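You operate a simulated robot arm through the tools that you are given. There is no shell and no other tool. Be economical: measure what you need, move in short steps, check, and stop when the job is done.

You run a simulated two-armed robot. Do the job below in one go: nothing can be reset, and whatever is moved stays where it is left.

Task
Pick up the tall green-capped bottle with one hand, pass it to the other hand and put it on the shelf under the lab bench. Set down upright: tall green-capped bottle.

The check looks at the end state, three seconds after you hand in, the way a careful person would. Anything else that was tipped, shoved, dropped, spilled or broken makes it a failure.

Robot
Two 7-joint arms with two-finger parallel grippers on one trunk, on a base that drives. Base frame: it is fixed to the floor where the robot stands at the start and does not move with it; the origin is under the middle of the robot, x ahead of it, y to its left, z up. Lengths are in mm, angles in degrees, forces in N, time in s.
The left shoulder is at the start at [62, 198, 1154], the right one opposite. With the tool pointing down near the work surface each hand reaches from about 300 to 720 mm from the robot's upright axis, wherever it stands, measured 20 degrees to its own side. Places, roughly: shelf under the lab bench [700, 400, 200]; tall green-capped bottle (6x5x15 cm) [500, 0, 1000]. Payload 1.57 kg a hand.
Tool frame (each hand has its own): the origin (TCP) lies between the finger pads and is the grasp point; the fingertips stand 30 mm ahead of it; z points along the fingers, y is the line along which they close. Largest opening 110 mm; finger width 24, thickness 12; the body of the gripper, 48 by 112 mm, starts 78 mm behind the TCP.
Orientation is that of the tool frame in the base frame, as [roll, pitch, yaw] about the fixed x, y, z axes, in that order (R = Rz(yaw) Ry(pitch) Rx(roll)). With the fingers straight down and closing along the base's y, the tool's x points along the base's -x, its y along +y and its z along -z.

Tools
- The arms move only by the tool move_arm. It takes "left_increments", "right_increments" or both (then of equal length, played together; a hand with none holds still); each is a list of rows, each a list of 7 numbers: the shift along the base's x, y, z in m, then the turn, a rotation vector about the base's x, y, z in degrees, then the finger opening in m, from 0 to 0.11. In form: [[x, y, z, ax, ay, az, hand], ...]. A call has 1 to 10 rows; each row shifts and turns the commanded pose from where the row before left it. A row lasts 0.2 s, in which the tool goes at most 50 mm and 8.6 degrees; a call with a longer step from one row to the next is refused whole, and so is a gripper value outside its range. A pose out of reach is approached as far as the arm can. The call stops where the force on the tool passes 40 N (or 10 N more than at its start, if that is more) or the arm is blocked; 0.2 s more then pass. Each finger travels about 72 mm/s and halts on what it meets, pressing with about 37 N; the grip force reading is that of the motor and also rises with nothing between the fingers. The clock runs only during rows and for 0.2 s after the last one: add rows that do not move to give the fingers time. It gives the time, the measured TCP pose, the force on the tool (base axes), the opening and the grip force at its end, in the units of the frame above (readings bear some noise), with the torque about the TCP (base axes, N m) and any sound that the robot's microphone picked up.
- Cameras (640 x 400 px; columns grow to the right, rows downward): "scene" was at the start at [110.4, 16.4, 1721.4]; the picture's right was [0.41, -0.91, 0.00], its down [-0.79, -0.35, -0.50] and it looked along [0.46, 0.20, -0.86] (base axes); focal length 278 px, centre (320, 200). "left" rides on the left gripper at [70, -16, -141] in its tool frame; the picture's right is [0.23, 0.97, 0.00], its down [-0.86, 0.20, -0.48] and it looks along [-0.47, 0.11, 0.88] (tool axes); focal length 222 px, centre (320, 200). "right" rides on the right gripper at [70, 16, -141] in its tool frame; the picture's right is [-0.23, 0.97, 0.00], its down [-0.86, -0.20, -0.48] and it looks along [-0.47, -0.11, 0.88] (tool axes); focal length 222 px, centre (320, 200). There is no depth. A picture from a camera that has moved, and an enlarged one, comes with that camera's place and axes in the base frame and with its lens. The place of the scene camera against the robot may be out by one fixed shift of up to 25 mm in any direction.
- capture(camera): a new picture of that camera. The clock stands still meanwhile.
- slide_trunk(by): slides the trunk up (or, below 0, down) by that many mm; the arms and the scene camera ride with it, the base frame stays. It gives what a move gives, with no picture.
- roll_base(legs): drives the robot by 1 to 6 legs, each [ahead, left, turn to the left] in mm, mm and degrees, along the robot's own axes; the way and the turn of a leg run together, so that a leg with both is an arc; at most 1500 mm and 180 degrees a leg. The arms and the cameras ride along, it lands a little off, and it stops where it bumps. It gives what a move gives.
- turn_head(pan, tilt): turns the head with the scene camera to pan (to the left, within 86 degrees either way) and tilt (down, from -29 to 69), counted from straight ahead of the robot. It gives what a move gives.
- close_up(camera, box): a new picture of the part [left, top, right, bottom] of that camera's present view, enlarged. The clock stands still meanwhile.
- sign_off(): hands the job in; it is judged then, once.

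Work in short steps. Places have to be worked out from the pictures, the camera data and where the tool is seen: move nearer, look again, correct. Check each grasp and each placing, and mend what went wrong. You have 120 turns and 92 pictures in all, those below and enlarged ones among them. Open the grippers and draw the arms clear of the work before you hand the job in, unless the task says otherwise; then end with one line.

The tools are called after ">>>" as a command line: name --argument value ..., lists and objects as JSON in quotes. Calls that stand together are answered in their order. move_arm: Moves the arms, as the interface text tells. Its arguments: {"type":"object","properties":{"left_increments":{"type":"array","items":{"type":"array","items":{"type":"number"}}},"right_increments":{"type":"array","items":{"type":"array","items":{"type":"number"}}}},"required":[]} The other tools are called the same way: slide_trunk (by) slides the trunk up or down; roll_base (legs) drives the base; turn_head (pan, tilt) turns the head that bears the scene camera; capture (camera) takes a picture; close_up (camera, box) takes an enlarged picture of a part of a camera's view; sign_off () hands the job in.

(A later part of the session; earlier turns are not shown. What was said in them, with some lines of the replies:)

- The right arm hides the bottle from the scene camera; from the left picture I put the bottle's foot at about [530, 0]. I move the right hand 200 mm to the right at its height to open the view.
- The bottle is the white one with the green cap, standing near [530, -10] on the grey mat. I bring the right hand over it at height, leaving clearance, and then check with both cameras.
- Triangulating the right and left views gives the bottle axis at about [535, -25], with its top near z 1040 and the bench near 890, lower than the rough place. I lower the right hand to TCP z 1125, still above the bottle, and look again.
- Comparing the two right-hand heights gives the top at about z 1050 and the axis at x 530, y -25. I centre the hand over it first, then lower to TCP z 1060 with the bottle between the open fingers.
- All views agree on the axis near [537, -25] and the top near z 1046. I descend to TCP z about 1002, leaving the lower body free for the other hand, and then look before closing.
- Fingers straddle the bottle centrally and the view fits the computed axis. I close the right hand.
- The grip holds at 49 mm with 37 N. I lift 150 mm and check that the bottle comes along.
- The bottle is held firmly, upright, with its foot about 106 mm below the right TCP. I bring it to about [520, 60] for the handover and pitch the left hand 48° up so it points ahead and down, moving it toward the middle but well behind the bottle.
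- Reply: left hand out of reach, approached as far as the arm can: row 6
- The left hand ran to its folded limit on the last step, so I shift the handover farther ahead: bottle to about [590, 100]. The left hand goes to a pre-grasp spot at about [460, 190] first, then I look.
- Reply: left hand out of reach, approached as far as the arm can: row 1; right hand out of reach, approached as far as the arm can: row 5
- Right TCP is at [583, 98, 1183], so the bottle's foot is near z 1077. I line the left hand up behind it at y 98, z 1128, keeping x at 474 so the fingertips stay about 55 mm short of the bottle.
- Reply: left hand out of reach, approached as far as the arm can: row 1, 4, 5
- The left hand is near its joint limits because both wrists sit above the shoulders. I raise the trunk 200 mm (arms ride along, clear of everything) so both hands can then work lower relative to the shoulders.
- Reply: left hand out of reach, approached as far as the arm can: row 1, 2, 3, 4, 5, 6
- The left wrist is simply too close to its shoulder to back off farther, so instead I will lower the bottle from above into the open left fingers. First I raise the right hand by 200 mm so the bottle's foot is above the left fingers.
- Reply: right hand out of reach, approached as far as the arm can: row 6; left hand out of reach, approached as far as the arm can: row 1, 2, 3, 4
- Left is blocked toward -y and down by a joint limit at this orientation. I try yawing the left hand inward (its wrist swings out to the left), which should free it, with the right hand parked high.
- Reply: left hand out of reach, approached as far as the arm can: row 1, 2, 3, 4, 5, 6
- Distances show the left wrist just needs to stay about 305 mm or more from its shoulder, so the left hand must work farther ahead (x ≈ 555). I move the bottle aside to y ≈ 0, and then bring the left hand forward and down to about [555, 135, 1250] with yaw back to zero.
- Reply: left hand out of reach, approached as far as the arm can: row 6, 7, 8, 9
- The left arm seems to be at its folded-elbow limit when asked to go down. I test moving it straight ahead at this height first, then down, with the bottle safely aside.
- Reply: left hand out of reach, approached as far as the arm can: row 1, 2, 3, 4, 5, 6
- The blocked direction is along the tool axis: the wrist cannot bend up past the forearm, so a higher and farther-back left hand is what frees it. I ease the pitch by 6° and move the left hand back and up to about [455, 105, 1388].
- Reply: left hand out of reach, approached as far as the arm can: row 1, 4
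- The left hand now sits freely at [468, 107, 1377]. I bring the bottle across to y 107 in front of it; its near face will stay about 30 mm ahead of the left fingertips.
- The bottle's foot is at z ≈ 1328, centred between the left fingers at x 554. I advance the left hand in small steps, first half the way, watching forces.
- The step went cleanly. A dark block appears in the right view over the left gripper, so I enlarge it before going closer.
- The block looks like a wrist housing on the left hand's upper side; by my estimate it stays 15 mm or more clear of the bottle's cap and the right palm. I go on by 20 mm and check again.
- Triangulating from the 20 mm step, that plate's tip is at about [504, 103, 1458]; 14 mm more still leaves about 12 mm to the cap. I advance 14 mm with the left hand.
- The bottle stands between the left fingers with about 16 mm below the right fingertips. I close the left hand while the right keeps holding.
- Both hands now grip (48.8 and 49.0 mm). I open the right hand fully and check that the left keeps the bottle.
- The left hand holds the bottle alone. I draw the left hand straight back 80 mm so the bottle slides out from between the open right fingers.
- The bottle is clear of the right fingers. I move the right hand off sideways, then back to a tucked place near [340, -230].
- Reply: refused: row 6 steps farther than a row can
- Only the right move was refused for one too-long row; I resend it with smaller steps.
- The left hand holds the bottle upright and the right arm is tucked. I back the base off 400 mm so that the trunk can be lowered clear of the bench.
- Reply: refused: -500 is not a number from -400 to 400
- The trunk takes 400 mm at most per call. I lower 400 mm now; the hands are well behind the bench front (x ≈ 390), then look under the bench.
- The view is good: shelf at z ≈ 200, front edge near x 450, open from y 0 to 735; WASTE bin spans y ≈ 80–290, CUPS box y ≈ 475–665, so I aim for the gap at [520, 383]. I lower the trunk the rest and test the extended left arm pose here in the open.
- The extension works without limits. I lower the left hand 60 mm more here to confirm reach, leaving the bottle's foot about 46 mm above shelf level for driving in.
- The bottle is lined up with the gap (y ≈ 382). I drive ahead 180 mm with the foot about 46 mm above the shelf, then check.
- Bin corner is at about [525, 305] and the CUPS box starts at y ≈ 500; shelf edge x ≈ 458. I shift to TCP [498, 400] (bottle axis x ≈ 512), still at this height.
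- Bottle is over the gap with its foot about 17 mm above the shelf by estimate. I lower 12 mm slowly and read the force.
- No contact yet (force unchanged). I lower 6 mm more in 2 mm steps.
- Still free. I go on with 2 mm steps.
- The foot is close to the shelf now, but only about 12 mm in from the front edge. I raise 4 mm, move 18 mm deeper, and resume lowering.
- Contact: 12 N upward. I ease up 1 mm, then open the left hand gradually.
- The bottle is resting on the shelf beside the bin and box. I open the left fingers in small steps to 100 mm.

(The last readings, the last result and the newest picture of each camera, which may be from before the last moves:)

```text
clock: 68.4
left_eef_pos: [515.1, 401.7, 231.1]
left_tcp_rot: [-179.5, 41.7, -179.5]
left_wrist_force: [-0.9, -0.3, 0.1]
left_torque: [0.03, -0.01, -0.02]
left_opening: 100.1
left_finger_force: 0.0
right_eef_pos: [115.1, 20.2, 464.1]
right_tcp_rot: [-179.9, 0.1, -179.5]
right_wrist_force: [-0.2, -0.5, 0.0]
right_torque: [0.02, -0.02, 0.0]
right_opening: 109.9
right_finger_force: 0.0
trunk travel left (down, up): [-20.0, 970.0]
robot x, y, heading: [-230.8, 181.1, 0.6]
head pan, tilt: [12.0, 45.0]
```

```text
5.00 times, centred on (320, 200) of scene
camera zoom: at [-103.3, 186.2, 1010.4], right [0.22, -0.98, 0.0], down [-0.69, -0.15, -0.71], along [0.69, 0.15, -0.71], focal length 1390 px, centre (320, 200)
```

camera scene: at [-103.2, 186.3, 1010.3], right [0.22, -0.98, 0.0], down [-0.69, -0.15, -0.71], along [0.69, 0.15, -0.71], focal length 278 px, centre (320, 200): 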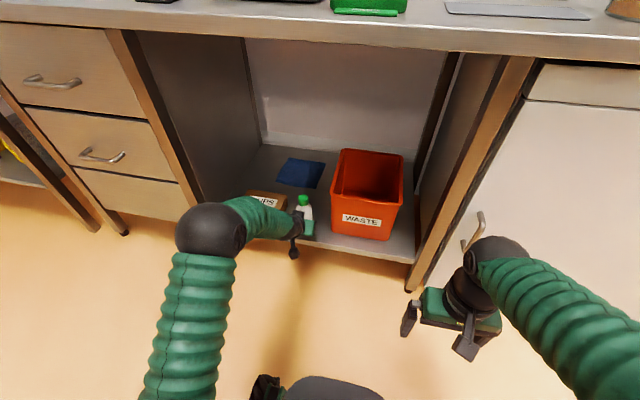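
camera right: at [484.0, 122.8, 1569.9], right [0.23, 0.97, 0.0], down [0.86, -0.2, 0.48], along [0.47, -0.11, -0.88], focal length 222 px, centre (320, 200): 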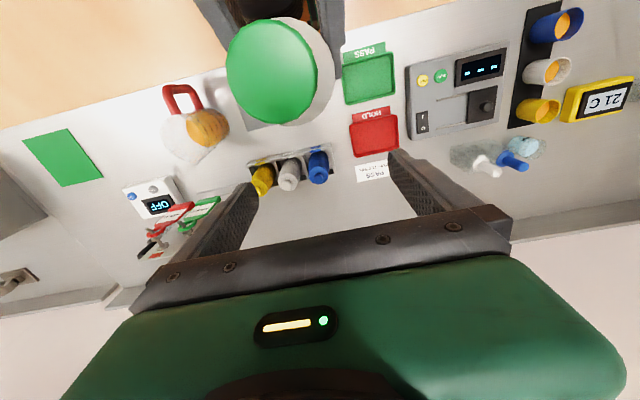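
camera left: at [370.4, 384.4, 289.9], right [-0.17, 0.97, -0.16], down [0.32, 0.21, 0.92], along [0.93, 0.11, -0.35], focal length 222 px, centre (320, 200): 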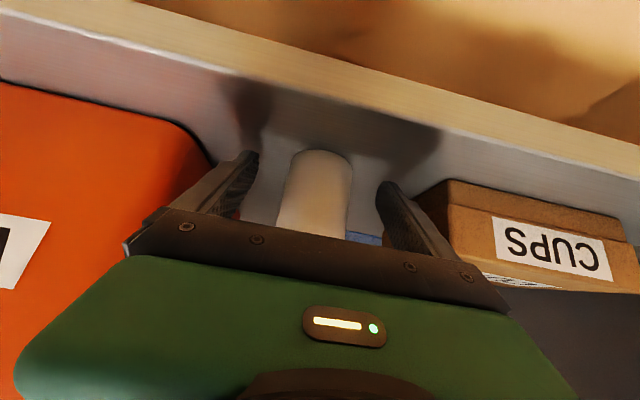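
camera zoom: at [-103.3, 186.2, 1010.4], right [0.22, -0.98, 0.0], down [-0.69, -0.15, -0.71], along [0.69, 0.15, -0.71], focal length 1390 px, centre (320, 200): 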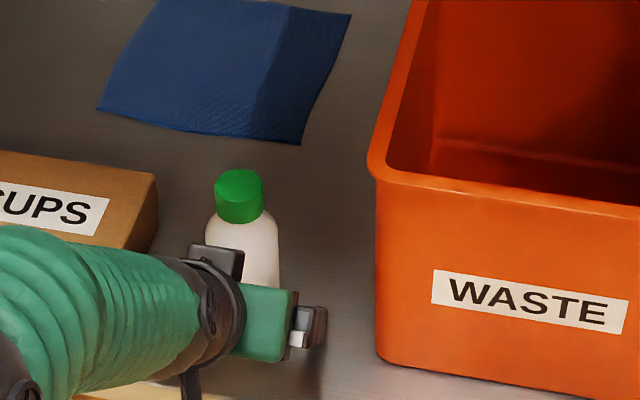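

The bottle stands upright and free. I withdraw the left hand straight back, then drive the base back.

>>> move_arm --left_increments '[[-0.006, 0, 0.001, 0, 0, 0, 0.1], [-0.012, 0, 0.002, 0, 0, 0, 0.1], [-0.015, 0, 0.002, 0, 0, 0, 0.1], [-0.02, 0, 0.002, 0, 0, 0, 0.1], [-0.02, 0, 0.005, 0, 0, 0, 0.1], [-0.02, 0, 0.01, 0, 0, 0, 0.1], [-0.02, 0, 0.015, 0, 0, 0, 0.1], [0, 0, 0, 0, 0, 0, 0.1]]'

>>> roll_base --legs '[[-200, 0, 0]]'

>>> capture --camera "left"

>>> capture --camera "scene"

```text
clock: 70.2
left_eef_pos: [402.5, 400.9, 268.5]
left_tcp_rot: [-179.5, 41.7, -179.6]
left_wrist_force: [0.0, -0.6, 1.0]
left_torque: [0.02, -0.02, -0.02]
left_opening: 100.0
left_finger_force: 0.2
right_eef_pos: [114.8, 20.4, 465.3]
right_tcp_rot: [-179.9, 0.1, -179.5]
right_wrist_force: [0.1, 0.4, 0.9]
right_torque: [0.0, -0.05, 0.0]
right_opening: 110.0
right_finger_force: 0.2
trunk travel left (down, up): [-20.0, 970.0]
robot x, y, heading: [-234.3, 178.3, 0.4]
head pan, tilt: [12.0, 45.0]
```

```text
clock: 71.8
left_eef_pos: [203.2, 397.9, 267.8]
left_tcp_rot: [-179.5, 41.7, -179.5]
left_wrist_force: [0.7, -0.3, 0.7]
left_torque: [0.01, 0.01, -0.01]
left_opening: 99.9
left_finger_force: 0.0
right_eef_pos: [-86.0, 18.6, 465.1]
right_tcp_rot: [180.0, 0.1, -179.6]
right_wrist_force: [0.4, -0.1, 0.5]
right_torque: [-0.01, 0.03, -0.05]
right_opening: 110.0
right_finger_force: 0.0
trunk travel left (down, up): [-20.0, 970.0]
robot x, y, heading: [-429.8, 177.4, 0.4]
head pan, tilt: [12.0, 45.0]
```

```text
29 pictures are left
camera left: at [57.8, 382.6, 325.8], right [-0.17, 0.97, -0.16], down [0.32, 0.21, 0.92], along [0.93, 0.11, -0.35], focal length 222 px, centre (320, 200)
```

left: 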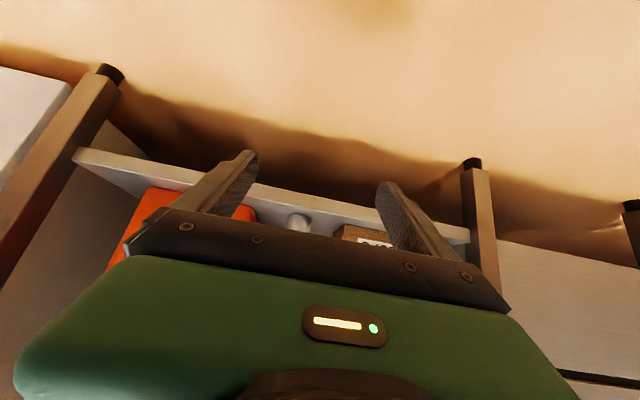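

```text
28 pictures are left
camera scene: at [-303.5, 184.7, 1010.5], right [0.21, -0.98, 0.0], down [-0.69, -0.15, -0.71], along [0.69, 0.15, -0.71], focal length 278 px, centre (320, 200)
```

scene: 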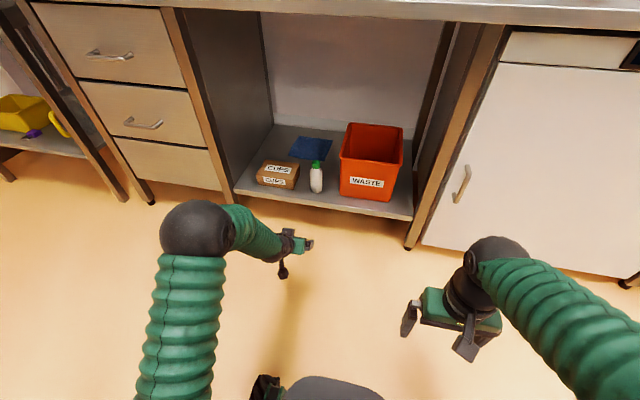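

The arms are clear; I enlarge the shelf to check that the bottle stands upright and nothing else was moved.

>>> close_up --camera "scene" --box '[230, 110, 430, 230]'

```text
3.20 times, centred on (330, 170) of scene
camera zoom: at [-303.5, 184.7, 1010.5], right [0.21, -0.98, 0.0], down [-0.69, -0.15, -0.71], along [0.69, 0.15, -0.71], focal length 890 px, centre (288, 296)
```

zoom: 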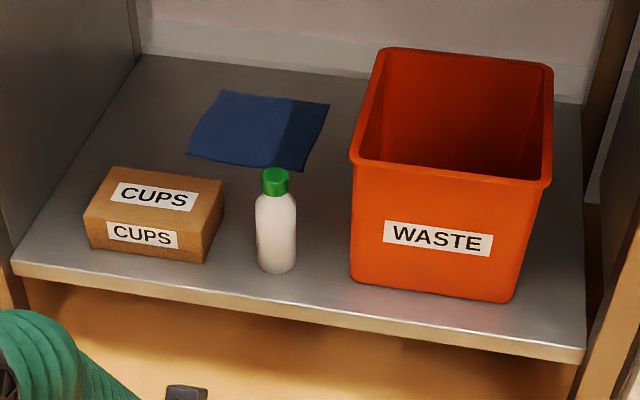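

The bottle stands upright on the shelf, the CUPS box and WASTE bin are untouched, both grippers are open and the arms are clear. I hand the job in.

>>> sign_off

```text
The job is handed in.
```

The green-capped bottle was picked up with the right hand, passed to the left, and stands upright on the shelf under the bench; I saw nothing else moved, and the job is handed in.
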